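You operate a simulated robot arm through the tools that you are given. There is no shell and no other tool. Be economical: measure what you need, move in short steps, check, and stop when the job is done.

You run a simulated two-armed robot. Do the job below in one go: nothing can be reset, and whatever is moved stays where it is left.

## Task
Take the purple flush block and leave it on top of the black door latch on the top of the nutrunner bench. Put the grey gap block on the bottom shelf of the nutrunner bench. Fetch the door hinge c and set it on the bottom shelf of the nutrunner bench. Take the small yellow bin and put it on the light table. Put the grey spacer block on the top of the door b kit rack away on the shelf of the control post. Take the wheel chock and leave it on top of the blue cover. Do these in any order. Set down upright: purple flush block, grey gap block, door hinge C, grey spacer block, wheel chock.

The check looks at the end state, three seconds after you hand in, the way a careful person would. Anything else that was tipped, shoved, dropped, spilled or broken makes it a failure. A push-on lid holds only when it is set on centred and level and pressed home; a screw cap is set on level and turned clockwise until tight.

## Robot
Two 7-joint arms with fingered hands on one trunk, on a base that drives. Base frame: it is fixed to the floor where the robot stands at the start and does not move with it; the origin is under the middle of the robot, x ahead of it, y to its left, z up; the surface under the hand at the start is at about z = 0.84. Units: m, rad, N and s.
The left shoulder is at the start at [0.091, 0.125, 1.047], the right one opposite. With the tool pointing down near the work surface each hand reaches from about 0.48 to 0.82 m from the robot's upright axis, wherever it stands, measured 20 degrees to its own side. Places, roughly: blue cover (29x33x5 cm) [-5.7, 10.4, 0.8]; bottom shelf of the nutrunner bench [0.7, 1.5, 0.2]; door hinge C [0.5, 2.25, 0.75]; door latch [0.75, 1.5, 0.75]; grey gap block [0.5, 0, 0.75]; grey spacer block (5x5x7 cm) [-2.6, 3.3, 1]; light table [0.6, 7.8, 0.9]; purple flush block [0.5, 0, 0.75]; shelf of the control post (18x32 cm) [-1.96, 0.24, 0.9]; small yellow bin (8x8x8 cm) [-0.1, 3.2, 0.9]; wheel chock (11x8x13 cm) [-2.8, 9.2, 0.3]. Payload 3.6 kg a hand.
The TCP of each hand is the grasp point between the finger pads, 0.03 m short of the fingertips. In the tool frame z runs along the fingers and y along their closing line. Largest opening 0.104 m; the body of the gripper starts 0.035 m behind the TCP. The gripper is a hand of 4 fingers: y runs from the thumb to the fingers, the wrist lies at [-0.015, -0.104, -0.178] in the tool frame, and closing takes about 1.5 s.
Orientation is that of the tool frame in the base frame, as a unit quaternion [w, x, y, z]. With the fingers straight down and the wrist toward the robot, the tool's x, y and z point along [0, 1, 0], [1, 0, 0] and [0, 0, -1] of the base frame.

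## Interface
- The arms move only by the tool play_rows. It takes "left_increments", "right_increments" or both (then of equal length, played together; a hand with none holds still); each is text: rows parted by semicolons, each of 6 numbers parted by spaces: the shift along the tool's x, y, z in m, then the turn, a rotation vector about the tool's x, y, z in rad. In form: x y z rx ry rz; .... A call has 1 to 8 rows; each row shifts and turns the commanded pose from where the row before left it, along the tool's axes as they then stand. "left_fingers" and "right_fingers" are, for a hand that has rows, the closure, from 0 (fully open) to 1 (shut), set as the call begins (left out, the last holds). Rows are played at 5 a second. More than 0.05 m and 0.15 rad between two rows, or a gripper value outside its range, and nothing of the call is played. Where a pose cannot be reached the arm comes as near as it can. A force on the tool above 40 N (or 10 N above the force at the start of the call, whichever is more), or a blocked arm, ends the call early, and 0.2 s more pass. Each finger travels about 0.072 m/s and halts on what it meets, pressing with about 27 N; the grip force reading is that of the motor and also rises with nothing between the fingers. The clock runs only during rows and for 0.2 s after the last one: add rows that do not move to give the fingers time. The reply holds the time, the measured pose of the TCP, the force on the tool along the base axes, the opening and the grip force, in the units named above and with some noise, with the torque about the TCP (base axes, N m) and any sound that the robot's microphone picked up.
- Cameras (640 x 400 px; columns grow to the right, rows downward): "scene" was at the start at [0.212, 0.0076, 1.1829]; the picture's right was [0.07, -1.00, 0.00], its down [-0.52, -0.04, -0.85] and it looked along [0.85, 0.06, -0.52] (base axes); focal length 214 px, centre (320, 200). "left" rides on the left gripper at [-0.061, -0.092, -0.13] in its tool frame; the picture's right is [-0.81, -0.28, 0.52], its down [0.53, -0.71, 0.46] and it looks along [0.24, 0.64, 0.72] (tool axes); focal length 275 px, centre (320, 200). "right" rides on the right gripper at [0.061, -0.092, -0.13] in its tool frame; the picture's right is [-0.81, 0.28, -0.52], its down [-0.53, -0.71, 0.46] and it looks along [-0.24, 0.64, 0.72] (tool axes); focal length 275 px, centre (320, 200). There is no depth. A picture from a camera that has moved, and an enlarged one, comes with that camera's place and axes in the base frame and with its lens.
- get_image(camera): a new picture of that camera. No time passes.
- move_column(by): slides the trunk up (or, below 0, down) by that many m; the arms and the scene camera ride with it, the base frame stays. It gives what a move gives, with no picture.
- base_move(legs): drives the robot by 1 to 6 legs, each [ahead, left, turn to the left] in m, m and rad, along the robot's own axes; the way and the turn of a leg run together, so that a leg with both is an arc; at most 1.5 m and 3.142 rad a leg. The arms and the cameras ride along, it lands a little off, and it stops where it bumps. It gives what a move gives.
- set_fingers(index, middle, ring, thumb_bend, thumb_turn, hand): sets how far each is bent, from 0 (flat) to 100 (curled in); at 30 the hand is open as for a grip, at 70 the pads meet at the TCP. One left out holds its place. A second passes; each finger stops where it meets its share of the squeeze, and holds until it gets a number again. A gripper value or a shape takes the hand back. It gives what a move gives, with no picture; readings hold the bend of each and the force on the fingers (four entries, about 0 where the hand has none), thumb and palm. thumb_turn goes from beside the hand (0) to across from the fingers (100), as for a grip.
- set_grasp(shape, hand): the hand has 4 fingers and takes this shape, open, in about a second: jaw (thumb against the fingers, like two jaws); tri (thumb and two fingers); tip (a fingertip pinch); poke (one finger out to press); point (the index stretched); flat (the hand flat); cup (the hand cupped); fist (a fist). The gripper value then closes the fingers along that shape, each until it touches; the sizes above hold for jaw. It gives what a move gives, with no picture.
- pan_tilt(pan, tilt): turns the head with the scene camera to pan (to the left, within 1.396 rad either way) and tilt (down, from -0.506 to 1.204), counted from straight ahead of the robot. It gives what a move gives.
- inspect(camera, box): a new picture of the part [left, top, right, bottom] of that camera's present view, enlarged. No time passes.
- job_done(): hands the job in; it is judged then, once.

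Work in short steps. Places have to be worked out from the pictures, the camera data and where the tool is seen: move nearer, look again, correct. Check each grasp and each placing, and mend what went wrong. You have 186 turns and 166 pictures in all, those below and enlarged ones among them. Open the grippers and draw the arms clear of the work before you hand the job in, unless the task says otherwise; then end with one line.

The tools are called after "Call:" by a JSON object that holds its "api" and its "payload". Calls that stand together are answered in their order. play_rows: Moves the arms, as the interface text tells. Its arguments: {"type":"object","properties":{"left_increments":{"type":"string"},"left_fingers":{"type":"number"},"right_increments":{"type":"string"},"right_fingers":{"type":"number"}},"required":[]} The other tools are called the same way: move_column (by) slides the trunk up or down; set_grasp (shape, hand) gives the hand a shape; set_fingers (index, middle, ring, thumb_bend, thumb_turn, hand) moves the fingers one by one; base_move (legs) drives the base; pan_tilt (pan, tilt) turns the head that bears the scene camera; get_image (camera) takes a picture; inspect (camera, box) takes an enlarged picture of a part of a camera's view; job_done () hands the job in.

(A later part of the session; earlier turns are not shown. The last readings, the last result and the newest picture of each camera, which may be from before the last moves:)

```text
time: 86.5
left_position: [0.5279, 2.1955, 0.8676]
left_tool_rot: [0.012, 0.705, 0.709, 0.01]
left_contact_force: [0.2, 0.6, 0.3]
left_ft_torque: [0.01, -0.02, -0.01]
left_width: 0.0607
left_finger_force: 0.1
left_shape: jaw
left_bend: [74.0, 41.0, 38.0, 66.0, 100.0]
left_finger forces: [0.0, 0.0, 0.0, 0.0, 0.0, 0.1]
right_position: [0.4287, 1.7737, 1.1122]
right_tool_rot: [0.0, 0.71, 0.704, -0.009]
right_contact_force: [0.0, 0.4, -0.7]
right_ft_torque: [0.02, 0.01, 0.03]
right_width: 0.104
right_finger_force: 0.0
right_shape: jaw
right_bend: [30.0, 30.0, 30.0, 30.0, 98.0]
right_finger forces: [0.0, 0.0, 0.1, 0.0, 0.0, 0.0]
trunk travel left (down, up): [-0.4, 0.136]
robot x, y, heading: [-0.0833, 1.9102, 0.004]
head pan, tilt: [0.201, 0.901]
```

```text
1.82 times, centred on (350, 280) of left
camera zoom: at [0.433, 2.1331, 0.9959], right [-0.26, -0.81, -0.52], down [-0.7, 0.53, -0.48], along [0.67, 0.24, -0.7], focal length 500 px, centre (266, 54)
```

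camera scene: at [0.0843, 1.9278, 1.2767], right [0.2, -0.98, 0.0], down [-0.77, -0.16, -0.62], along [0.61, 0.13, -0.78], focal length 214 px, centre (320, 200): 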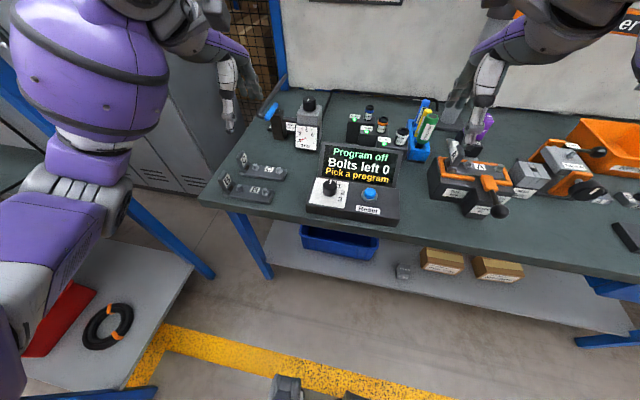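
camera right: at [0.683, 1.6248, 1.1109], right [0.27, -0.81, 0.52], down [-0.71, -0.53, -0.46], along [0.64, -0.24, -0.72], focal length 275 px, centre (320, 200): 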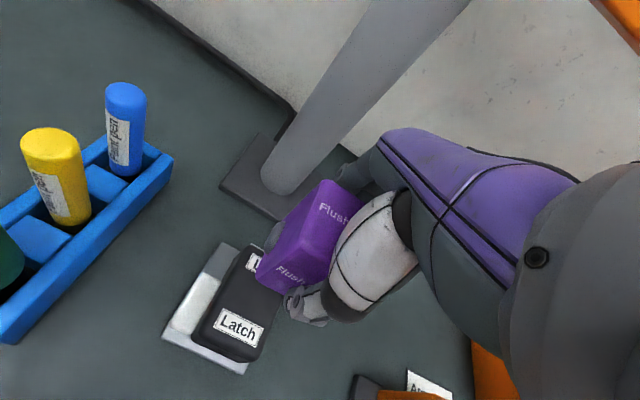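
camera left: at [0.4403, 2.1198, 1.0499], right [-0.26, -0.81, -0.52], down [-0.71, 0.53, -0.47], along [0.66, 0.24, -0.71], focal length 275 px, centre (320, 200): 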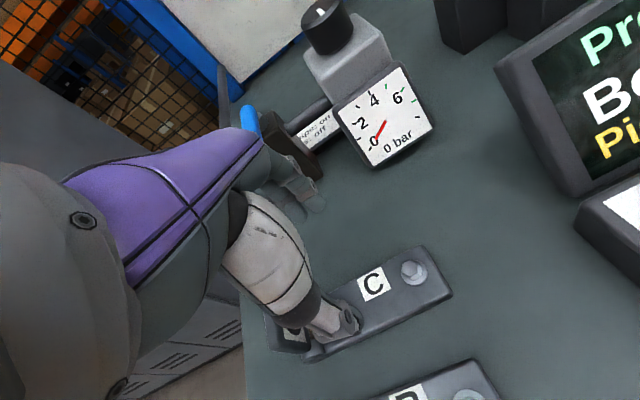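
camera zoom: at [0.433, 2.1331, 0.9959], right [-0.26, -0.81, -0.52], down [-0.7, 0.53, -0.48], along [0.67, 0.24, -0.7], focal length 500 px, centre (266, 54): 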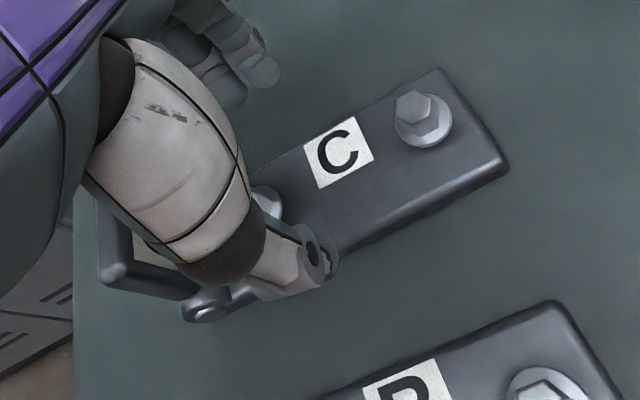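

Shift 3 mm forward, open slightly more, descend to just above the table, then close.

Call:
{"api": "play_rows", "payload": {"left_increments": "0 0.003 0 0 0 0;0 0 0.015 0 0 0;0 0 0.012 0 0 0;0 0 0.006 0 0 0;0 0 0 0 0 0", "left_fingers": 0.36}}

Call:
{"api": "inspect", "payload": {"camera": "left", "box": [240, 170, 460, 390]}}

```text
time: 87.7
left_position: [0.5321, 2.1945, 0.8345]
left_tool_rot: [0.012, 0.705, 0.709, 0.01]
left_contact_force: [-0.2, 1.0, 0.3]
left_ft_torque: [-0.02, -0.02, 0.0]
left_width: 0.0662
left_finger_force: 0.0
left_shape: jaw
left_bend: [28.0, 39.0, 36.0, 63.0, 100.0]
left_finger forces: [0.1, 0.0, 0.0, 0.0, 0.0, 0.1]
right_position: [0.4294, 1.7741, 1.1118]
right_tool_rot: [0.0, 0.71, 0.704, -0.009]
right_contact_force: [0.3, 0.4, -0.2]
right_ft_torque: [0.02, -0.02, 0.02]
right_width: 0.1041
right_finger_force: 0.1
right_shape: jaw
right_bend: [30.0, 30.0, 30.0, 30.0, 98.0]
right_finger forces: [0.1, 0.0, 0.0, 0.0, 0.0, 0.0]
trunk travel left (down, up): [-0.4, 0.136]
robot x, y, heading: [-0.0827, 1.9103, 0.004]
head pan, tilt: [0.201, 0.901]
```

```text
1.82 times, centred on (350, 280) of left
camera zoom: at [0.4366, 2.1322, 0.9621], right [-0.26, -0.81, -0.52], down [-0.7, 0.53, -0.48], along [0.67, 0.24, -0.7], focal length 500 px, centre (266, 54)
```

zoom: 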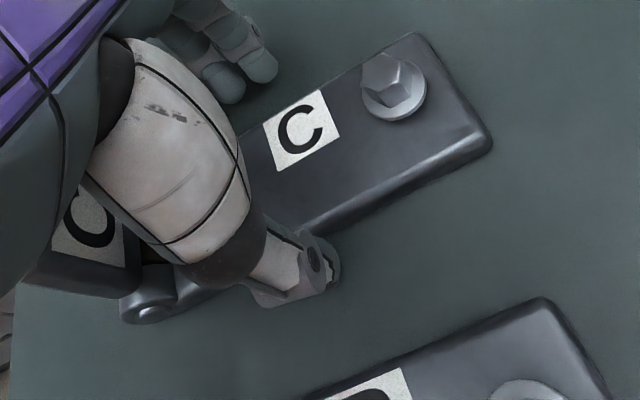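

Now 3 mm lower and close.

Call:
{"api": "play_rows", "payload": {"left_increments": "0 0 0.003 0 0 0;0 0 0 0 0 0;0 0 0 0 0 0;0 0 0 0 0 0;0 0 0 0 0 0;0 0 0 0 0 0;0 0 0 0 0 0;0 0 0 0 0 0", "left_fingers": 1}}

Call:
{"api": "inspect", "payload": {"camera": "left", "box": [240, 170, 460, 390]}}

Call:
{"api": "inspect", "payload": {"camera": "scene", "box": [225, 130, 315, 200]}}

```text
time: 89.5
left_position: [0.5312, 2.1937, 0.832]
left_tool_rot: [0.013, 0.705, 0.709, 0.011]
left_contact_force: [0.4, 0.3, 3.8]
left_ft_torque: [0.0, 0.19, -0.1]
left_width: 0.0444
left_finger_force: 26.9
left_shape: jaw
left_bend: [74.0, 55.0, 52.0, 67.0, 100.0]
left_finger forces: [14.0, 7.6, 3.4, 0.0, 28.0, 0.0]
right_position: [0.4276, 1.7736, 1.1124]
right_tool_rot: [0.0, 0.71, 0.704, -0.008]
right_contact_force: [-0.4, 0.5, -1.1]
right_ft_torque: [-0.02, -0.01, 0.0]
right_width: 0.1041
right_finger_force: 0.2
right_shape: jaw
right_bend: [30.0, 30.0, 30.0, 30.0, 98.0]
right_finger forces: [0.0, 0.0, 0.0, 0.1, 0.0, 0.0]
trunk travel left (down, up): [-0.4, 0.136]
robot x, y, heading: [-0.0796, 1.9079, -0.001]
head pan, tilt: [0.201, 0.901]
```

```text
1.82 times, centred on (350, 280) of left
camera zoom: at [0.4367, 2.1319, 0.9601], right [-0.25, -0.81, -0.52], down [-0.7, 0.53, -0.48], along [0.67, 0.24, -0.7], focal length 500 px, centre (266, 54)
```

zoom: 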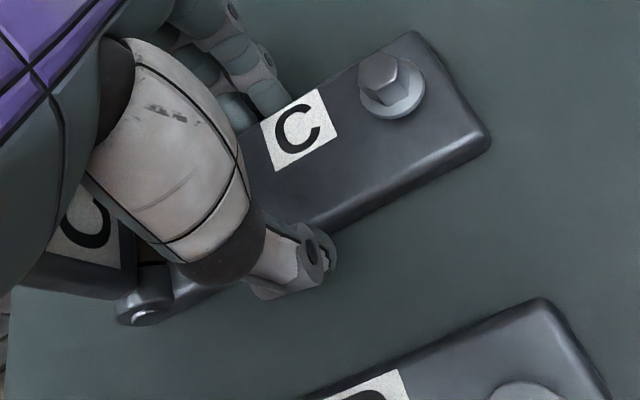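

```text
5.71 times, centred on (270, 165) of scene
camera zoom: at [0.084, 1.9276, 1.2768], right [0.2, -0.98, 0.0], down [-0.77, -0.16, -0.62], along [0.61, 0.13, -0.78], focal length 1226 px, centre (606, 400)
```

zoom: 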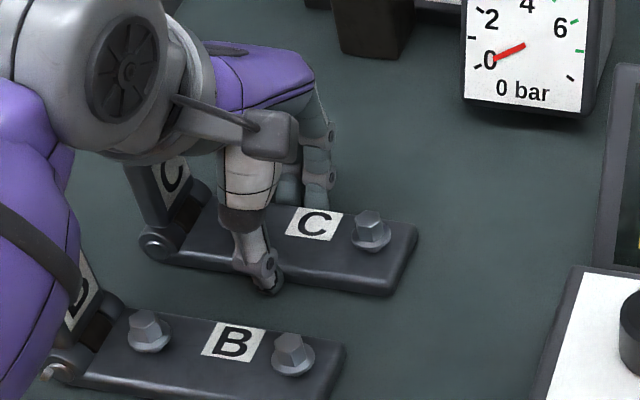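

Gripped across the plate with 27 N. Lift gently and check.

Call:
{"api": "play_rows", "payload": {"left_increments": "0 0 -0.01 0 0 0;0 0 -0.02 0 0 0;0 0 -0.03 0 0 0;0 0 0 0 0 0"}}

Call:
{"api": "inspect", "payload": {"camera": "scene", "box": [215, 110, 315, 200]}}

Call:
{"api": "inspect", "payload": {"camera": "left", "box": [240, 170, 460, 390]}}

```text
time: 90.5
left_position: [0.5295, 2.1951, 0.8915]
left_tool_rot: [0.013, 0.705, 0.709, 0.01]
left_contact_force: [-0.7, 0.0, -4.7]
left_ft_torque: [-0.11, -0.04, -0.02]
left_width: 0.0439
left_finger_force: 27.1
left_shape: jaw
left_bend: [74.0, 55.0, 57.0, 67.0, 99.0]
left_finger forces: [15.8, 6.2, 3.1, 0.1, 25.0, 0.1]
right_position: [0.4295, 1.7739, 1.1116]
right_tool_rot: [0.0, 0.71, 0.704, -0.01]
right_contact_force: [0.3, 0.6, -0.1]
right_ft_torque: [0.0, 0.0, -0.01]
right_width: 0.104
right_finger_force: 0.2
right_shape: jaw
right_bend: [30.0, 30.0, 30.0, 30.0, 98.0]
right_finger forces: [0.0, 0.0, 0.0, 0.0, 0.0, 0.0]
trunk travel left (down, up): [-0.4, 0.136]
robot x, y, heading: [-0.0827, 1.9071, 0.002]
head pan, tilt: [0.201, 0.901]
```

```text
4.44 times, centred on (265, 155) of scene
camera zoom: at [0.0848, 1.928, 1.2766], right [0.2, -0.98, 0.0], down [-0.77, -0.16, -0.62], along [0.61, 0.13, -0.78], focal length 953 px, centre (564, 400)
```

zoom: 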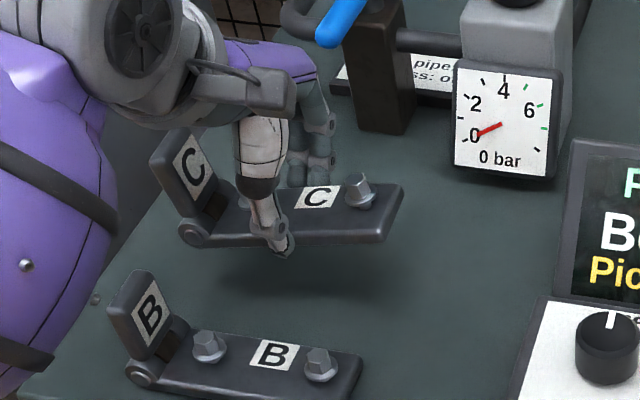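

```text
1.82 times, centred on (350, 280) of left
camera zoom: at [0.4338, 2.1326, 1.0198], right [-0.26, -0.81, -0.52], down [-0.7, 0.53, -0.48], along [0.67, 0.24, -0.71], focal length 500 px, centre (266, 54)
```

zoom: 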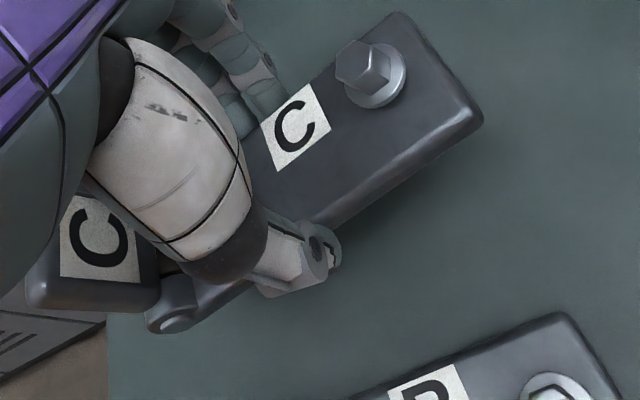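

Held nearly level. Raise it, back away from the bench and go right to face the shelf's front strip at y≈1.40.

Call:
{"api": "play_rows", "payload": {"left_increments": "0 0 -0.04 0 0 0;0 0 -0.04 0 0 0;0 0 -0.04 0 0 0;0 0 0 0 0 0"}}

Call:
{"api": "base_move", "payload": {"legs": [[-0.55, 0, 0], [0, -0.75, 0]]}}

Call:
{"api": "move_column", "payload": {"by": -0.4}}

```text
time: 91.5
left_position: [0.5248, 2.1956, 1.0094]
left_tool_rot: [0.011, 0.705, 0.709, 0.009]
left_contact_force: [0.4, 0.4, -3.9]
left_ft_torque: [-0.15, -0.05, 0.02]
left_width: 0.0438
left_finger_force: 27.0
left_shape: jaw
left_bend: [74.0, 55.0, 58.0, 67.0, 99.0]
left_finger forces: [15.6, 6.3, 3.2, 0.1, 25.0, 0.0]
right_position: [0.43, 1.7747, 1.1112]
right_tool_rot: [0.0, 0.71, 0.704, -0.009]
right_contact_force: [0.5, 0.0, -0.4]
right_ft_torque: [-0.01, 0.02, 0.02]
right_width: 0.1037
right_finger_force: 0.0
right_shape: jaw
right_bend: [30.0, 30.0, 30.0, 30.0, 98.0]
right_finger forces: [0.0, 0.0, 0.0, 0.1, 0.0, 0.0]
trunk travel left (down, up): [-0.4, 0.136]
robot x, y, heading: [-0.0817, 1.9137, 0.005]
head pan, tilt: [0.201, 0.901]
```

```text
time: 101.2
left_position: [-0.0193, 1.4591, 1.0098]
left_tool_rot: [0.012, 0.699, 0.715, 0.009]
left_contact_force: [0.6, -0.1, -5.2]
left_ft_torque: [-0.1, -0.01, 0.0]
left_width: 0.0437
left_finger_force: 27.0
left_shape: jaw
left_bend: [74.0, 55.0, 58.0, 67.0, 99.0]
left_finger forces: [15.5, 6.3, 3.1, 0.0, 25.0, 0.0]
right_position: [-0.1071, 1.0367, 1.112]
right_tool_rot: [-0.001, 0.704, 0.71, -0.009]
right_contact_force: [-0.2, -0.7, -0.9]
right_ft_torque: [-0.02, 0.01, 0.01]
right_width: 0.1038
right_finger_force: 0.0
right_shape: jaw
right_bend: [30.0, 30.0, 30.0, 30.0, 98.0]
right_finger forces: [0.1, 0.0, 0.0, 0.1, 0.1, 0.1]
trunk travel left (down, up): [-0.4, 0.136]
robot x, y, heading: [-0.6221, 1.1625, 0.016]
head pan, tilt: [0.201, 0.901]
```

```text
time: 105.0
left_position: [-0.0192, 1.459, 0.6082]
left_tool_rot: [0.013, 0.699, 0.715, 0.011]
left_contact_force: [0.4, -0.4, -4.7]
left_ft_torque: [-0.08, -0.07, -0.03]
left_width: 0.0435
left_finger_force: 27.6
left_shape: jaw
left_bend: [74.0, 55.0, 58.0, 67.0, 99.0]
left_finger forces: [15.6, 6.4, 3.0, 0.0, 25.1, 0.1]
right_position: [-0.1072, 1.0375, 0.7127]
right_tool_rot: [-0.001, 0.704, 0.71, -0.009]
right_contact_force: [0.5, 0.2, -0.2]
right_ft_torque: [0.0, -0.03, -0.02]
right_width: 0.1042
right_finger_force: 0.1
right_shape: jaw
right_bend: [30.0, 30.0, 30.0, 30.0, 98.0]
right_finger forces: [0.0, 0.1, 0.1, 0.1, 0.1, 0.0]
trunk travel left (down, up): [0.0, 0.536]
robot x, y, heading: [-0.6237, 1.1653, 0.021]
head pan, tilt: [0.201, 0.901]
```

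Lower both hands to shelf level and inspect the hinge's tilt.

Call:
{"api": "play_rows", "payload": {"left_increments": "0 0.005 0.04 0 0 0;0 0.005 0.04 0 0 0;0 0.005 0.04 0 0 0;0 0.005 0.04 0 0 0;0 0.005 0.04 0 0 0;0 0 0.03 0 0 0;0 0 0 0 0 0;0 0 0 0 0 0", "right_increments": "0 0 0.04 0 0 0;0 0 0.04 0 0 0;0 0 0.04 0 0 0;0 0 0.04 0 0 0;0 0 0.04 0 0 0;0 0 0.04 0 0 0;0 0 0.04 0 0 0;0 0 0 0 0 0"}}

Call:
{"api": "get_image", "payload": {"camera": "scene"}}

Call:
{"api": "get_image", "payload": {"camera": "right"}}

```text
time: 106.8
left_position: [0.0118, 1.4595, 0.3779]
left_tool_rot: [0.012, 0.699, 0.715, 0.009]
left_contact_force: [0.6, 0.7, -5.2]
left_ft_torque: [-0.11, -0.02, 0.0]
left_width: 0.0423
left_finger_force: 27.5
left_shape: jaw
left_bend: [73.0, 56.0, 62.0, 67.0, 100.0]
left_finger forces: [17.0, 6.5, 0.1, 0.0, 23.2, 0.1]
right_position: [-0.1094, 1.031, 0.4331]
right_tool_rot: [0.0, 0.703, 0.711, -0.009]
right_contact_force: [0.1, 0.1, -0.4]
right_ft_torque: [0.01, -0.01, -0.02]
right_width: 0.1036
right_finger_force: 0.1
right_shape: jaw
right_bend: [30.0, 30.0, 30.0, 30.0, 98.0]
right_finger forces: [0.0, 0.1, 0.1, 0.0, 0.1, 0.0]
trunk travel left (down, up): [0.0, 0.536]
robot x, y, heading: [-0.6223, 1.163, 0.022]
head pan, tilt: [0.201, 0.901]
```

```text
106 pictures are left
camera scene: at [-0.343, 1.1868, 0.872], right [0.22, -0.98, 0.0], down [-0.76, -0.17, -0.62], along [0.61, 0.14, -0.78], focal length 214 px, centre (320, 200)
```

scene: 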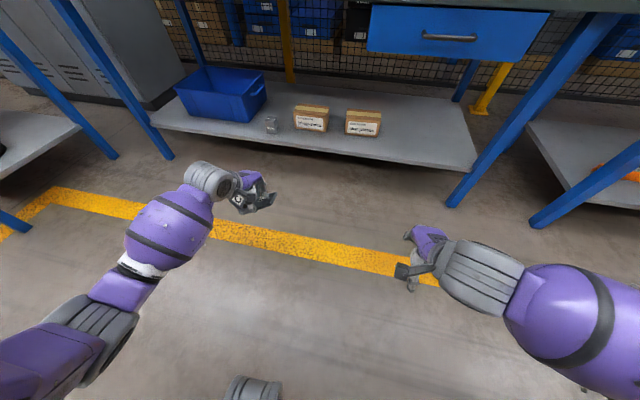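

```text
105 pictures are left
camera right: at [-0.2003, 1.0946, 0.5626], right [0.29, -0.8, 0.52], down [-0.71, -0.55, -0.44], along [0.64, -0.25, -0.73], focal length 275 px, centre (320, 200)
```

right: 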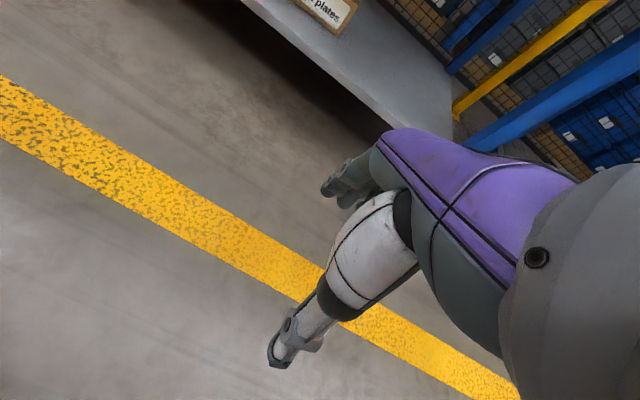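

The ring finger lost contact; zoom on the hinge in the hand.

Call:
{"api": "inspect", "payload": {"camera": "scene", "box": [200, 150, 300, 230]}}

Call:
{"api": "inspect", "payload": {"camera": "left", "box": [200, 170, 460, 390]}}

```text
5.00 times, centred on (250, 190) of scene
camera zoom: at [-0.343, 1.1868, 0.872], right [0.22, -0.98, 0.0], down [-0.76, -0.17, -0.62], along [0.61, 0.14, -0.78], focal length 1072 px, centre (670, 250)
```

zoom: 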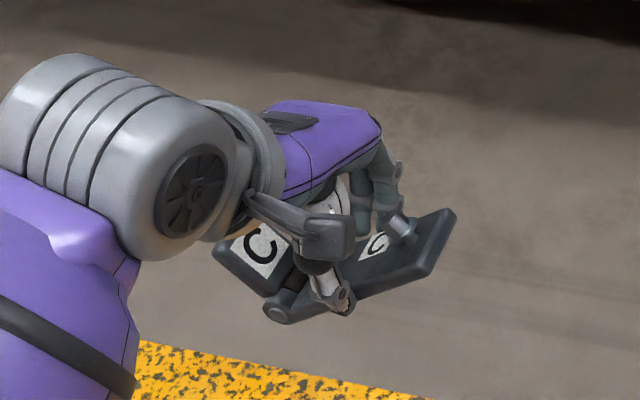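

```text
1.82 times, centred on (330, 280) of left
camera zoom: at [-0.081, 1.3942, 0.5076], right [-0.24, -0.82, -0.52], down [-0.71, 0.52, -0.48], along [0.66, 0.26, -0.71], focal length 500 px, centre (302, 54)
```

zoom: 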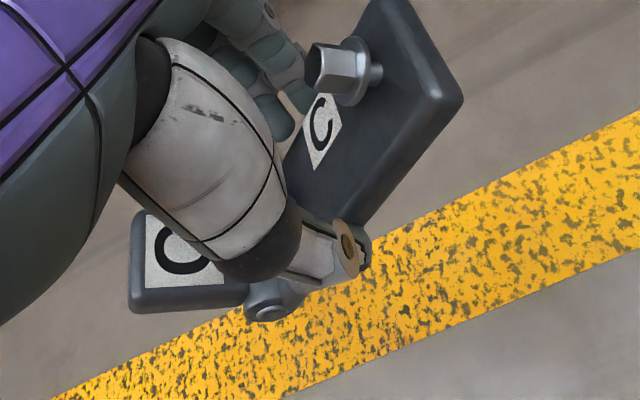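

The hinge pivoted in the grip (leaf end ~0.6 rad low). I rotate the hand slowly about the closing axis to level the plate.

Call:
{"api": "play_rows", "payload": {"left_increments": "0 0 0 0 0.06 0;0 0 0 0 0.06 0;0 0 0 0 0.06 0;0 0 0 0 0.06 0;0 0 0 0 0.06 0;0 0 0 0 0.06 0;0 0 0 0 0.06 0;0 0 0 0 0 0"}}

Call:
{"api": "inspect", "payload": {"camera": "scene", "box": [200, 150, 300, 230]}}

Call:
{"api": "inspect", "payload": {"camera": "left", "box": [200, 170, 460, 390]}}

```text
time: 108.6
left_position: [0.0123, 1.4587, 0.3796]
left_tool_rot: [-0.137, 0.682, 0.702, 0.156]
left_contact_force: [-0.3, -0.4, -5.4]
left_ft_torque: [-0.14, -0.04, -0.01]
left_width: 0.0419
left_finger_force: 27.1
left_shape: jaw
left_bend: [73.0, 56.0, 62.0, 67.0, 100.0]
left_finger forces: [17.1, 6.5, 0.0, 0.0, 23.3, 0.0]
right_position: [-0.1097, 1.0321, 0.4333]
right_tool_rot: [-0.001, 0.704, 0.71, -0.009]
right_contact_force: [-0.3, 0.6, -0.2]
right_ft_torque: [-0.03, 0.01, 0.02]
right_width: 0.1041
right_finger_force: 0.1
right_shape: jaw
right_bend: [30.0, 30.0, 30.0, 30.0, 98.0]
right_finger forces: [0.0, 0.0, 0.1, 0.0, 0.0, 0.0]
trunk travel left (down, up): [0.0, 0.536]
robot x, y, heading: [-0.6249, 1.1648, 0.023]
head pan, tilt: [0.201, 0.901]
```

```text
5.00 times, centred on (250, 190) of scene
camera zoom: at [-0.343, 1.1868, 0.872], right [0.22, -0.98, 0.0], down [-0.76, -0.17, -0.62], along [0.61, 0.14, -0.78], focal length 1072 px, centre (670, 250)
```

zoom: 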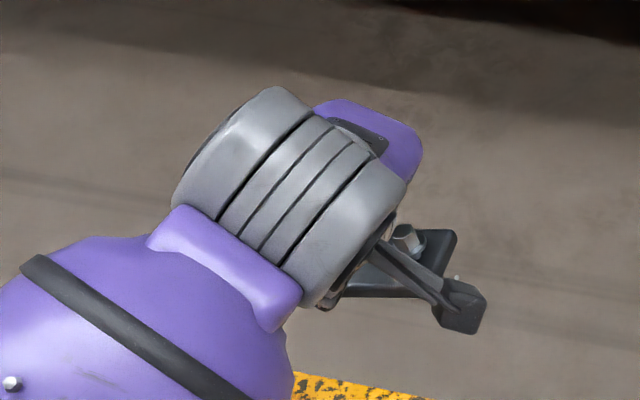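

```text
1.82 times, centred on (330, 280) of left
camera zoom: at [-0.079, 1.3473, 0.4719], right [-0.24, -0.54, -0.81], down [-0.72, 0.66, -0.22], along [0.65, 0.53, -0.54], focal length 500 px, centre (302, 54)
```

zoom: 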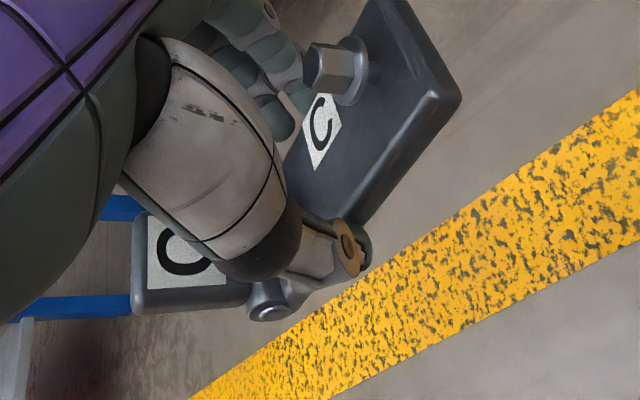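

About 0.25 rad remains; rotate further and view.

Call:
{"api": "play_rows", "payload": {"left_increments": "0 0 0 0 0.05 0;0 0 0 0 0.05 0;0 0 0 0 0.05 0;0 0 0 0 0.05 0;0 0 0 0 0.04 0;0 0 0 0 0 0"}}

Call:
{"api": "inspect", "payload": {"camera": "scene", "box": [200, 150, 300, 230]}}

Call:
{"api": "get_image", "payload": {"camera": "left"}}

Call:
{"api": "get_image", "payload": {"camera": "right"}}

```text
time: 110.0
left_position: [0.0124, 1.4606, 0.3807]
left_tool_rot: [-0.221, 0.658, 0.68, 0.236]
left_contact_force: [0.1, 0.2, -5.3]
left_ft_torque: [-0.15, -0.04, 0.0]
left_width: 0.0423
left_finger_force: 27.5
left_shape: jaw
left_bend: [73.0, 56.0, 62.0, 67.0, 100.0]
left_finger forces: [17.2, 6.3, 0.0, 0.0, 23.1, 0.0]
right_position: [-0.1088, 1.0319, 0.4335]
right_tool_rot: [0.0, 0.704, 0.71, -0.009]
right_contact_force: [0.5, 0.4, 0.4]
right_ft_torque: [0.02, -0.02, 0.0]
right_width: 0.1041
right_finger_force: 0.1
right_shape: jaw
right_bend: [30.0, 30.0, 30.0, 30.0, 98.0]
right_finger forces: [0.1, 0.1, 0.0, 0.0, 0.0, 0.0]
trunk travel left (down, up): [0.0, 0.536]
robot x, y, heading: [-0.6212, 1.1665, 0.022]
head pan, tilt: [0.201, 0.901]
```

```text
5.00 times, centred on (250, 190) of scene
camera zoom: at [-0.343, 1.1868, 0.872], right [0.22, -0.98, 0.0], down [-0.76, -0.17, -0.62], along [0.61, 0.14, -0.78], focal length 1072 px, centre (670, 250)
```

zoom: 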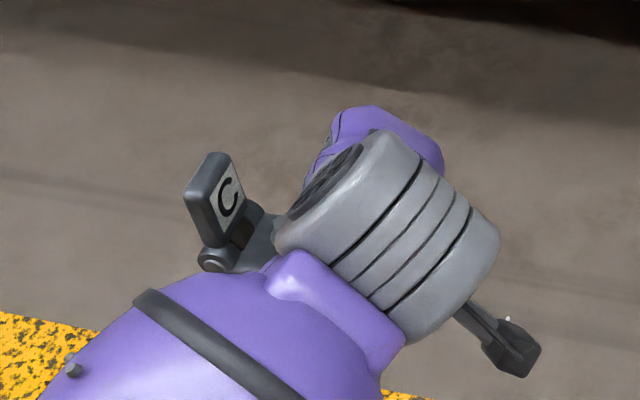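

```text
99 pictures are left
camera left: at [-0.0777, 1.3287, 0.4444], right [-0.24, -0.33, -0.91], down [-0.73, 0.68, -0.06], along [0.64, 0.65, -0.4], focal length 275 px, centre (320, 200)
```

left: 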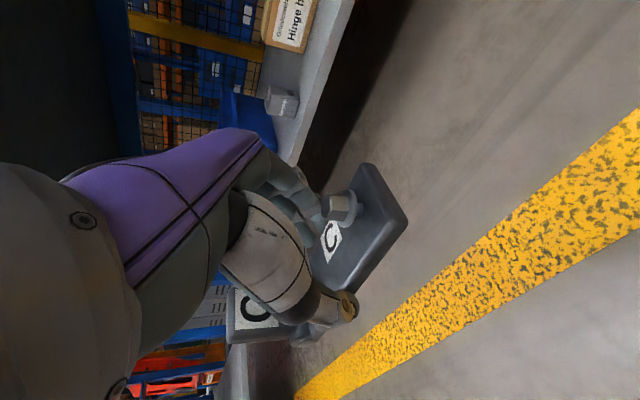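

```text
98 pictures are left
camera right: at [-0.2002, 1.0946, 0.563], right [0.29, -0.8, 0.52], down [-0.71, -0.55, -0.44], along [0.64, -0.25, -0.73], focal length 275 px, centre (320, 200)
```

right: 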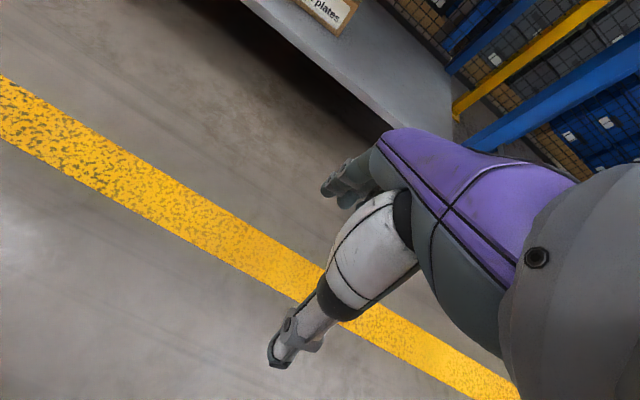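

The leaf's attitude now matches how it stood at rest. Straighten heading, shift right and drive in.

Call:
{"api": "base_move", "payload": {"legs": [[0, -0.072, -0.022], [0.46, 0, 0]]}}

Call:
{"api": "get_image", "payload": {"camera": "left"}}

Call:
{"api": "get_image", "payload": {"camera": "scene"}}

```text
time: 113.7
left_position: [0.4843, 1.3694, 0.3814]
left_tool_rot: [-0.218, 0.666, 0.672, 0.238]
left_contact_force: [-0.3, 0.1, -5.3]
left_ft_torque: [-0.19, -0.03, 0.01]
left_width: 0.0419
left_finger_force: 26.9
left_shape: jaw
left_bend: [73.0, 56.0, 62.0, 67.0, 100.0]
left_finger forces: [17.2, 6.2, 0.0, 0.0, 23.1, 0.0]
right_position: [0.3503, 0.9438, 0.4339]
right_tool_rot: [0.0, 0.713, 0.701, -0.009]
right_contact_force: [0.2, 0.2, -0.1]
right_ft_torque: [-0.01, -0.01, 0.01]
right_width: 0.1041
right_finger_force: 0.0
right_shape: jaw
right_bend: [30.0, 30.0, 30.0, 30.0, 98.0]
right_finger forces: [0.1, 0.0, 0.1, 0.0, 0.0, 0.0]
trunk travel left (down, up): [0.0, 0.536]
robot x, y, heading: [-0.1589, 1.0899, -0.005]
head pan, tilt: [0.201, 0.901]
```

```text
97 pictures are left
camera left: at [0.3903, 1.241, 0.4445], right [-0.25, -0.33, -0.91], down [-0.71, 0.7, -0.06], along [0.66, 0.63, -0.41], focal length 275 px, centre (320, 200)
```

left: 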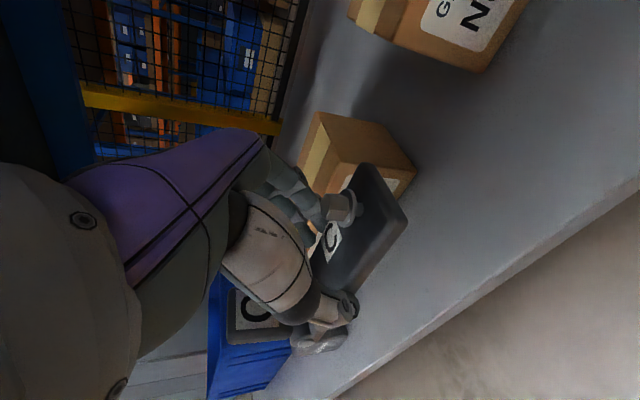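

```text
96 pictures are left
camera scene: at [0.1214, 1.1058, 0.872], right [0.2, -0.98, 0.0], down [-0.77, -0.15, -0.62], along [0.61, 0.12, -0.78], focal length 214 px, centre (320, 200)
```

scene: 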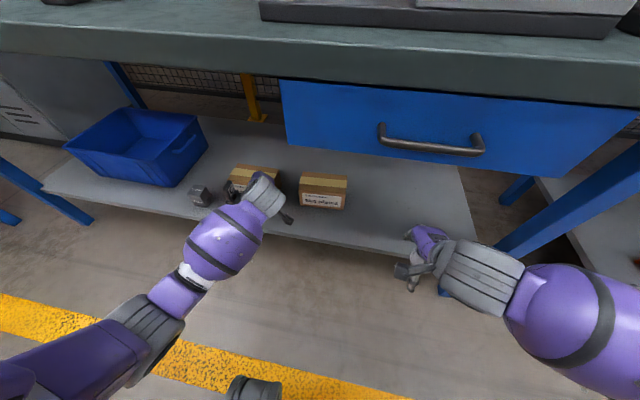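

Positioned well. Lower straight down toward the shelf (tool axes tilted).

Call:
{"api": "play_rows", "payload": {"left_increments": "-0.0183 0.006 0.0237 0 0 0;-0.0183 0.004 0.0237 0 0 0;-0.0122 -0.0006 0.0158 0 0 0;-0.0037 0 0.0047 0 0 0;-0.0037 0 0.0047 0 0 0;-0.0037 0 0.0047 0 0 0;0 0 0 0 0 0"}}

Call:
{"api": "get_image", "payload": {"camera": "left"}}

Call:
{"api": "inspect", "payload": {"camera": "scene", "box": [180, 150, 320, 250]}}

```text
time: 115.3
left_position: [0.4963, 1.3703, 0.282]
left_tool_rot: [-0.218, 0.666, 0.672, 0.239]
left_contact_force: [0.7, -0.4, -2.9]
left_ft_torque: [-0.08, 0.01, -0.03]
left_width: 0.038
left_finger_force: 27.5
left_shape: jaw
left_bend: [73.0, 74.0, 62.0, 71.0, 100.0]
left_finger forces: [20.4, 0.0, 0.0, 0.0, 20.2, 0.0]
right_position: [0.3498, 0.9451, 0.433]
right_tool_rot: [-0.001, 0.713, 0.701, -0.01]
right_contact_force: [-1.0, -0.4, 1.1]
right_ft_torque: [0.0, 0.01, -0.01]
right_width: 0.1038
right_finger_force: 0.1
right_shape: jaw
right_bend: [30.0, 30.0, 30.0, 30.0, 98.0]
right_finger forces: [0.0, 0.0, 0.0, 0.0, 0.0, 0.0]
trunk travel left (down, up): [0.0, 0.536]
robot x, y, heading: [-0.1613, 1.0903, -0.003]
head pan, tilt: [0.201, 0.901]
```

```text
95 pictures are left
camera left: at [0.4031, 1.2406, 0.347], right [-0.25, -0.33, -0.91], down [-0.71, 0.7, -0.06], along [0.66, 0.63, -0.41], focal length 275 px, centre (320, 200)
```

left: 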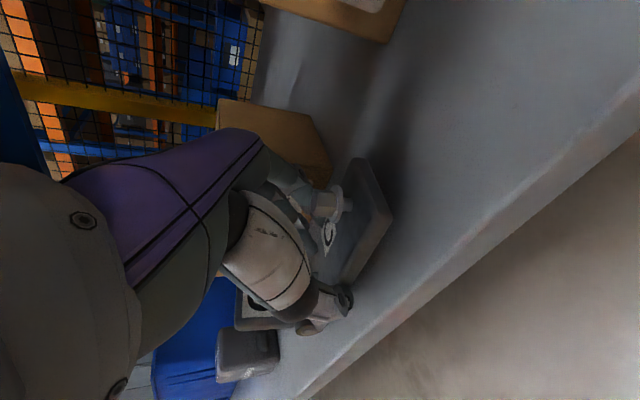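

```text
4.00 times, centred on (250, 200) of scene
camera zoom: at [0.1214, 1.1058, 0.872], right [0.2, -0.98, 0.0], down [-0.77, -0.15, -0.62], along [0.61, 0.12, -0.78], focal length 858 px, centre (600, 200)
```

zoom: 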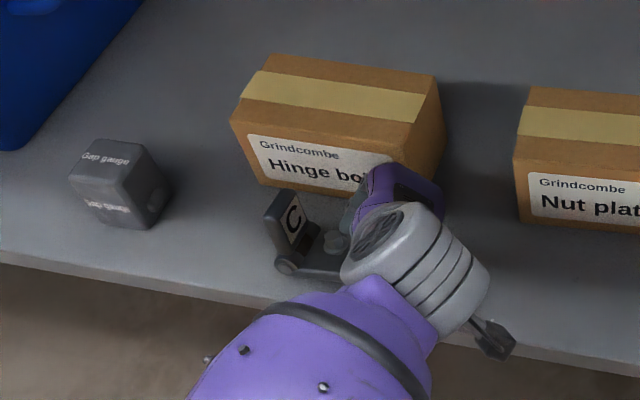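

The hinge begins to rest on the shelf (load dropping). Lower a bit more gently.

Call:
{"api": "play_rows", "payload": {"left_increments": "-0.003 0 0.004 0 0 0;-0.003 0 0.004 0 0 0;0 0 0 0 0 0"}}

Call:
{"api": "inspect", "payload": {"camera": "left", "box": [200, 130, 440, 370]}}

Call:
{"api": "inspect", "payload": {"camera": "scene", "box": [220, 180, 290, 230]}}

```text
time: 116.1
left_position: [0.4997, 1.3711, 0.2743]
left_tool_rot: [-0.216, 0.666, 0.672, 0.241]
left_contact_force: [-3.0, 0.2, 8.1]
left_ft_torque: [0.02, -0.26, -0.03]
left_width: 0.0382
left_finger_force: 27.4
left_shape: jaw
left_bend: [73.0, 74.0, 62.0, 70.0, 100.0]
left_finger forces: [22.4, 0.7, 0.0, 0.1, 22.7, 0.0]
right_position: [0.3514, 0.9452, 0.4344]
right_tool_rot: [0.0, 0.713, 0.701, -0.009]
right_contact_force: [0.2, -0.1, -1.0]
right_ft_torque: [-0.04, -0.03, -0.01]
right_width: 0.104
right_finger_force: 0.0
right_shape: jaw
right_bend: [30.0, 30.0, 30.0, 30.0, 98.0]
right_finger forces: [0.0, 0.0, 0.0, 0.0, 0.0, 0.0]
trunk travel left (down, up): [0.0, 0.536]
robot x, y, heading: [-0.1608, 1.0905, -0.004]
head pan, tilt: [0.201, 0.901]
```

```text
1.67 times, centred on (320, 250) of left
camera zoom: at [0.4041, 1.2407, 0.3382], right [-0.24, -0.32, -0.91], down [-0.71, 0.7, -0.06], along [0.66, 0.63, -0.4], focal length 459 px, centre (320, 117)
```

zoom: 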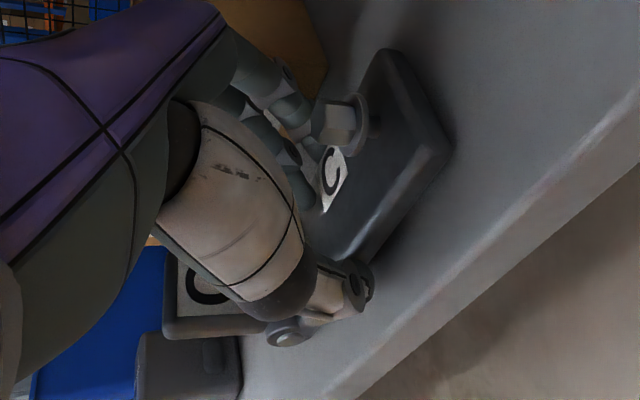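

```text
8.00 times, centred on (255, 205) of scene
camera zoom: at [0.1205, 1.1054, 0.8723], right [0.2, -0.98, 0.0], down [-0.77, -0.15, -0.62], along [0.61, 0.12, -0.78], focal length 1716 px, centre (840, 160)
```

zoom: 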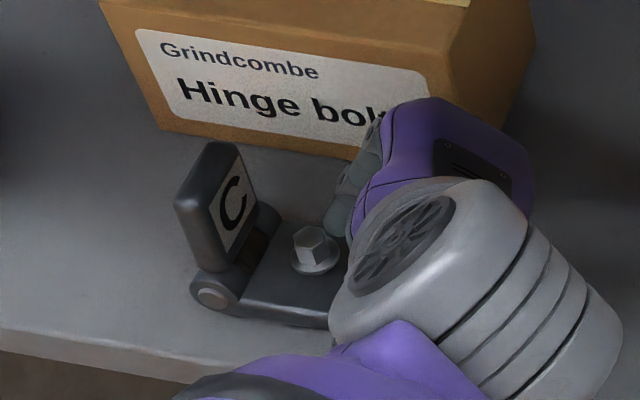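

Resting on the shelf. Open partly to release.

Call:
{"api": "play_rows", "payload": {"left_increments": "0 0 0 0 0 0;0 0 0 0 0 0;0 0 0 0 0 0;0 0 0 0 0 0;0 0 0 0 0 0", "left_fingers": 0.3}}

Call:
{"api": "inspect", "payload": {"camera": "left", "box": [200, 130, 440, 370]}}

Call:
{"api": "inspect", "payload": {"camera": "scene", "box": [220, 180, 290, 230]}}

```text
time: 117.3
left_position: [0.4963, 1.3694, 0.2737]
left_tool_rot: [-0.217, 0.666, 0.672, 0.239]
left_contact_force: [-1.5, 0.8, 1.6]
left_ft_torque: [-0.01, -0.08, 0.01]
left_width: 0.0723
left_finger_force: 0.0
left_shape: jaw
left_bend: [28.0, 37.0, 34.0, 58.0, 99.0]
left_finger forces: [1.8, 0.1, 0.0, 0.0, 0.0, 0.1]
right_position: [0.3506, 0.9453, 0.4333]
right_tool_rot: [0.0, 0.712, 0.702, -0.009]
right_contact_force: [0.2, -0.1, 0.2]
right_ft_torque: [-0.01, 0.0, 0.0]
right_width: 0.1038
right_finger_force: 0.1
right_shape: jaw
right_bend: [30.0, 30.0, 30.0, 30.0, 98.0]
right_finger forces: [0.0, 0.0, 0.0, 0.0, 0.0, 0.0]
trunk travel left (down, up): [0.0, 0.536]
robot x, y, heading: [-0.1599, 1.0913, -0.005]
head pan, tilt: [0.201, 0.901]
```

```text
1.67 times, centred on (320, 250) of left
camera zoom: at [0.4034, 1.2406, 0.3369], right [-0.25, -0.33, -0.91], down [-0.71, 0.7, -0.06], along [0.66, 0.63, -0.41], focal length 459 px, centre (320, 117)
```

zoom: 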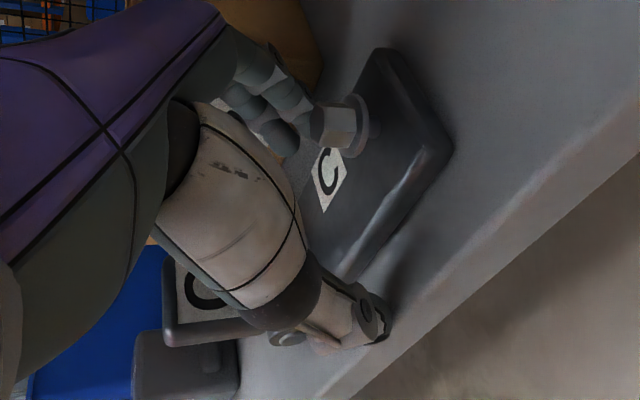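

```text
8.00 times, centred on (255, 205) of scene
camera zoom: at [0.121, 1.1056, 0.8721], right [0.2, -0.98, 0.0], down [-0.77, -0.15, -0.62], along [0.61, 0.12, -0.78], focal length 1716 px, centre (840, 160)
```

zoom: 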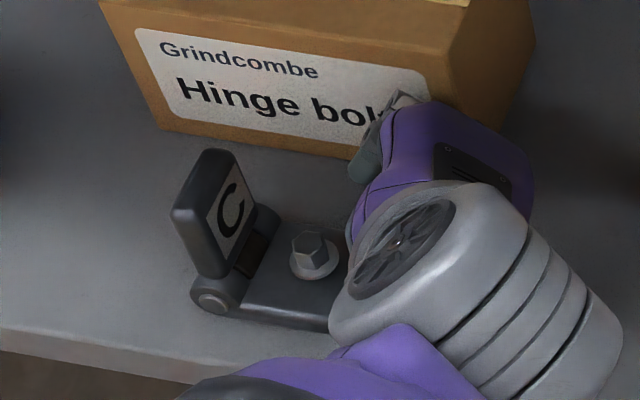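

Released; plate looks flat. Rise straight up in base z.

Call:
{"api": "play_rows", "payload": {"left_increments": "0.0061 0 -0.0079 0 0 0;0.0122 0.0006 -0.0158 0 0 0;0.0183 0.001 -0.0237 0 0 0;0.0183 0.001 -0.0237 0 0 0;0 0 0 0 0 0"}}

Call:
{"api": "get_image", "payload": {"camera": "left"}}

Call:
{"api": "inspect", "payload": {"camera": "scene", "box": [210, 170, 310, 240]}}

```text
time: 118.5
left_position: [0.4955, 1.3714, 0.3632]
left_tool_rot: [-0.218, 0.667, 0.672, 0.239]
left_contact_force: [-0.4, -0.3, -0.2]
left_ft_torque: [-0.03, 0.0, 0.02]
left_width: 0.0724
left_finger_force: 0.0
left_shape: jaw
left_bend: [27.0, 37.0, 34.0, 58.0, 99.0]
left_finger forces: [0.0, 0.1, 0.0, 0.1, 0.0, 0.0]
right_position: [0.3503, 0.9457, 0.4333]
right_tool_rot: [0.0, 0.713, 0.701, -0.008]
right_contact_force: [0.5, -1.1, 0.5]
right_ft_torque: [-0.03, -0.03, 0.0]
right_width: 0.104
right_finger_force: 0.0
right_shape: jaw
right_bend: [30.0, 30.0, 30.0, 30.0, 98.0]
right_finger forces: [0.0, 0.0, 0.0, 0.0, 0.1, 0.0]
trunk travel left (down, up): [0.0, 0.536]
robot x, y, heading: [-0.1619, 1.0889, -0.004]
head pan, tilt: [0.201, 0.901]
```

```text
89 pictures are left
camera left: at [0.4022, 1.2422, 0.4276], right [-0.25, -0.33, -0.91], down [-0.71, 0.7, -0.06], along [0.66, 0.63, -0.41], focal length 275 px, centre (320, 200)
```

left: 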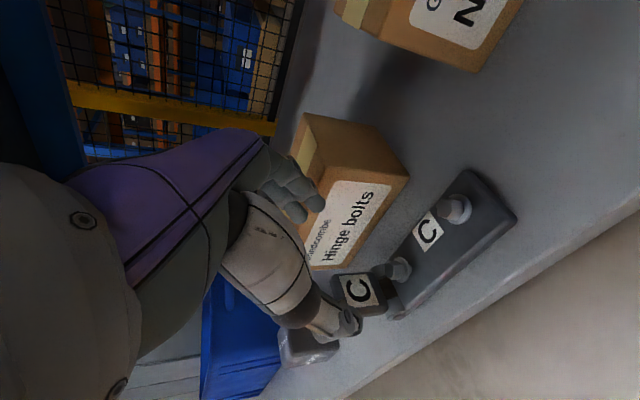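

```text
5.71 times, centred on (260, 205) of scene
camera zoom: at [0.1211, 1.1057, 0.8721], right [0.2, -0.98, 0.0], down [-0.77, -0.15, -0.62], along [0.61, 0.12, -0.78], focal length 1226 px, centre (663, 171)
```

zoom: 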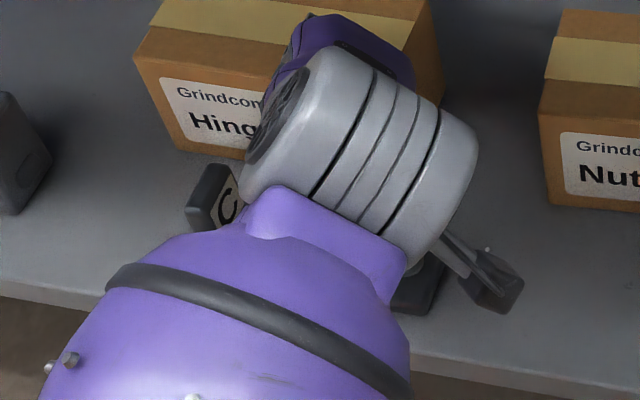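

Hinge C is flat and upright. Rise a bit more, drive out, then unroll the wrist.

Call:
{"api": "play_rows", "payload": {"left_increments": "0.0183 0.001 -0.0237 0 0 0;0 0 0 0 0 0"}}

Call:
{"api": "base_move", "payload": {"legs": [[-0.5, 0, 0]]}}

Call:
{"api": "play_rows", "payload": {"left_increments": "0 0 0 0 -0.11 0;0 0 0 0 -0.11 0;0 0 0 0 -0.11 0;0 0 0 0 -0.11 0;0 0 0 0 -0.11 0;0 0 0 0 -0.11 0;0 0 0 0 0 0", "left_fingers": 0}}

Call:
{"api": "move_column", "payload": {"by": 0.4}}

Call:
{"api": "get_image", "payload": {"camera": "scene"}}

```text
time: 119.1
left_position: [0.4969, 1.3711, 0.3939]
left_tool_rot: [-0.217, 0.667, 0.672, 0.239]
left_contact_force: [-0.2, -0.3, -0.2]
left_ft_torque: [0.02, -0.05, -0.02]
left_width: 0.0725
left_finger_force: 0.1
left_shape: jaw
left_bend: [27.0, 37.0, 34.0, 58.0, 99.0]
left_finger forces: [0.0, 0.0, 0.0, 0.1, 0.0, 0.2]
right_position: [0.3514, 0.945, 0.4329]
right_tool_rot: [0.0, 0.713, 0.701, -0.009]
right_contact_force: [0.3, -0.2, -0.7]
right_ft_torque: [0.0, 0.01, -0.01]
right_width: 0.1042
right_finger_force: 0.0
right_shape: jaw
right_bend: [30.0, 30.0, 30.0, 30.0, 98.0]
right_finger forces: [0.0, 0.1, 0.0, 0.0, 0.0, 0.0]
trunk travel left (down, up): [0.0, 0.536]
robot x, y, heading: [-0.1593, 1.0882, -0.003]
head pan, tilt: [0.201, 0.901]
```

```text
time: 122.1
left_position: [-0.0171, 1.3741, 0.3938]
left_tool_rot: [-0.217, 0.667, 0.672, 0.239]
left_contact_force: [0.2, -0.7, -0.2]
left_ft_torque: [-0.02, -0.02, 0.02]
left_width: 0.0726
left_finger_force: 0.0
left_shape: jaw
left_bend: [27.0, 37.0, 34.0, 58.0, 99.0]
left_finger forces: [0.0, 0.1, 0.0, 0.1, 0.1, 0.0]
right_position: [-0.1628, 0.9465, 0.434]
right_tool_rot: [0.0, 0.712, 0.703, -0.009]
right_contact_force: [-0.1, 0.1, 0.0]
right_ft_torque: [0.0, 0.03, -0.01]
right_width: 0.1036
right_finger_force: 0.1
right_shape: jaw
right_bend: [30.0, 30.0, 30.0, 30.0, 98.0]
right_finger forces: [0.0, 0.0, 0.0, 0.0, 0.0, 0.1]
trunk travel left (down, up): [0.0, 0.536]
robot x, y, heading: [-0.6702, 1.0965, -0.003]
head pan, tilt: [0.201, 0.901]
```

```text
time: 123.7
left_position: [-0.0164, 1.3742, 0.3935]
left_tool_rot: [0.013, 0.708, 0.706, 0.009]
left_contact_force: [-0.4, 0.2, -0.2]
left_ft_torque: [-0.02, -0.02, 0.0]
left_width: 0.1034
left_finger_force: 0.0
left_shape: jaw
left_bend: [30.0, 30.0, 30.0, 30.0, 98.0]
left_finger forces: [0.0, 0.0, 0.0, 0.0, 0.0, 0.0]
right_position: [-0.163, 0.9483, 0.4338]
right_tool_rot: [0.0, 0.713, 0.701, -0.009]
right_contact_force: [0.0, 0.5, 0.0]
right_ft_torque: [0.0, 0.02, -0.03]
right_width: 0.1036
right_finger_force: 0.1
right_shape: jaw
right_bend: [30.0, 30.0, 30.0, 30.0, 98.0]
right_finger forces: [0.0, 0.0, 0.0, 0.0, 0.1, 0.0]
trunk travel left (down, up): [0.0, 0.536]
robot x, y, heading: [-0.6692, 1.0925, -0.006]
head pan, tilt: [0.201, 0.901]
```

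```text
time: 127.6
left_position: [-0.0158, 1.3751, 0.7941]
left_tool_rot: [0.012, 0.708, 0.706, 0.01]
left_contact_force: [0.3, 0.4, 0.2]
left_ft_torque: [0.0, 0.0, 0.05]
left_width: 0.1037
left_finger_force: 0.0
left_shape: jaw
left_bend: [30.0, 30.0, 30.0, 30.0, 98.0]
left_finger forces: [0.0, 0.1, 0.0, 0.1, 0.1, 0.0]
right_position: [-0.1615, 0.9463, 0.8331]
right_tool_rot: [-0.001, 0.712, 0.702, -0.01]
right_contact_force: [-0.3, 0.0, -0.3]
right_ft_torque: [0.0, 0.01, -0.03]
right_width: 0.1042
right_finger_force: 0.0
right_shape: jaw
right_bend: [30.0, 30.0, 30.0, 30.0, 98.0]
right_finger forces: [0.1, 0.0, 0.1, 0.0, 0.0, 0.1]
trunk travel left (down, up): [-0.4, 0.136]
robot x, y, heading: [-0.6703, 1.092, -0.003]
head pan, tilt: [0.201, 0.901]
```

```text
87 pictures are left
camera scene: at [-0.5029, 1.108, 1.2767], right [0.2, -0.98, 0.0], down [-0.77, -0.15, -0.62], along [0.61, 0.12, -0.78], focal length 214 px, centre (320, 200)
```

scene: 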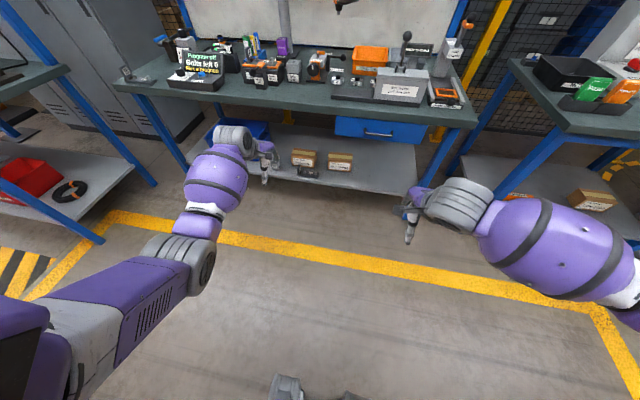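

Bench jobs done. Restore a travel pose, then turn left to face +y and look around for the rest.

Call:
{"api": "play_rows", "payload": {"left_increments": "0 -0.03 -0.04 0 0.03 0;0 -0.03 -0.04 0 0 0;0 -0.03 -0.04 0 0 0;0 -0.02 -0.045 0 0 0;0 -0.02 -0.045 0 0 0;0 -0.02 -0.045 0 0 0", "right_increments": "0 0 -0.04 0 0 0;0 0 -0.04 0 0 0;0 0 -0.04 0 0 0;0 0 -0.04 0 0 0;0 0 -0.04 0 0 0;0 0 -0.04 0 0 0"}}

Call:
{"api": "base_move", "payload": {"legs": [[-0.3, 0, 0], [0, 0, 1.57]]}}

Call:
{"api": "pan_tilt", "payload": {"pan": 0.0, "tilt": 0.35}}

Call:
{"api": "get_image", "payload": {"camera": "scene"}}

```text
time: 129.0
left_position: [-0.1728, 1.37, 1.0446]
left_tool_rot: [0.001, 0.707, 0.707, 0.02]
left_contact_force: [-0.4, 0.3, 0.3]
left_ft_torque: [0.01, 0.01, -0.01]
left_width: 0.1036
left_finger_force: 0.0
left_shape: jaw
left_bend: [30.0, 30.0, 30.0, 30.0, 98.0]
left_finger forces: [0.1, 0.1, 0.0, 0.0, 0.0, 0.0]
right_position: [-0.1595, 0.9493, 1.0742]
right_tool_rot: [-0.001, 0.712, 0.702, -0.009]
right_contact_force: [-0.3, 0.5, 0.3]
right_ft_torque: [0.03, 0.0, -0.01]
right_width: 0.104
right_finger_force: 0.0
right_shape: jaw
right_bend: [30.0, 30.0, 30.0, 30.0, 98.0]
right_finger forces: [0.0, 0.1, 0.0, 0.0, 0.0, 0.0]
trunk travel left (down, up): [-0.4, 0.136]
robot x, y, heading: [-0.673, 1.0914, -0.008]
head pan, tilt: [0.201, 0.901]
```

```text
time: 134.8
left_position: [-1.242, 1.5956, 1.0455]
left_tool_rot: [-0.014, 0.006, 1.0, 0.016]
left_contact_force: [-0.5, 0.4, 0.7]
left_ft_torque: [0.02, -0.01, 0.05]
left_width: 0.104
left_finger_force: 0.0
left_shape: jaw
left_bend: [30.0, 30.0, 30.0, 30.0, 98.0]
left_finger forces: [0.0, 0.0, 0.1, 0.0, 0.1, 0.1]
right_position: [-0.8211, 1.6038, 1.0738]
right_tool_rot: [0.006, 0.013, 1.0, -0.006]
right_contact_force: [0.8, 0.1, 0.2]
right_ft_torque: [0.0, -0.02, 0.04]
right_width: 0.1037
right_finger_force: 0.0
right_shape: jaw
right_bend: [30.0, 30.0, 30.0, 30.0, 98.0]
right_finger forces: [0.0, 0.0, 0.0, 0.0, 0.0, 0.0]
trunk travel left (down, up): [-0.4, 0.136]
robot x, y, heading: [-0.9747, 1.0894, 1.556]
head pan, tilt: [0.201, 0.901]
```

```text
time: 135.8
left_position: [-1.241, 1.595, 1.0454]
left_tool_rot: [-0.013, 0.006, 1.0, 0.016]
left_contact_force: [0.4, -0.3, -0.4]
left_ft_torque: [0.01, 0.0, -0.01]
left_width: 0.1036
left_finger_force: 0.0
left_shape: jaw
left_bend: [30.0, 30.0, 30.0, 30.0, 98.0]
left_finger forces: [0.1, 0.0, 0.1, 0.0, 0.1, 0.0]
right_position: [-0.8214, 1.6039, 1.0727]
right_tool_rot: [0.007, 0.013, 1.0, -0.007]
right_contact_force: [0.2, -0.3, -0.1]
right_ft_torque: [-0.01, -0.01, 0.0]
right_width: 0.1037
right_finger_force: 0.1
right_shape: jaw
right_bend: [30.0, 30.0, 30.0, 30.0, 98.0]
right_finger forces: [0.1, 0.0, 0.0, 0.0, 0.0, 0.0]
trunk travel left (down, up): [-0.4, 0.136]
robot x, y, heading: [-0.9689, 1.0941, 1.559]
head pan, tilt: [0.0, 0.351]
```

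```text
86 pictures are left
camera scene: at [-0.9694, 1.2825, 1.3242], right [1.0, -0.01, 0.0], down [0.0, -0.34, -0.94], along [0.01, 0.94, -0.34], focal length 214 px, centre (320, 200)
```

scene: 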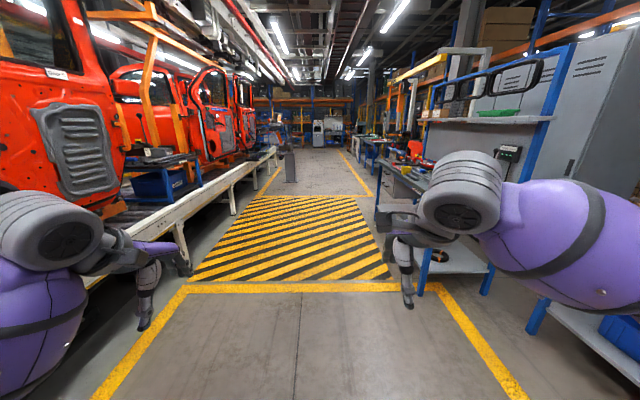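

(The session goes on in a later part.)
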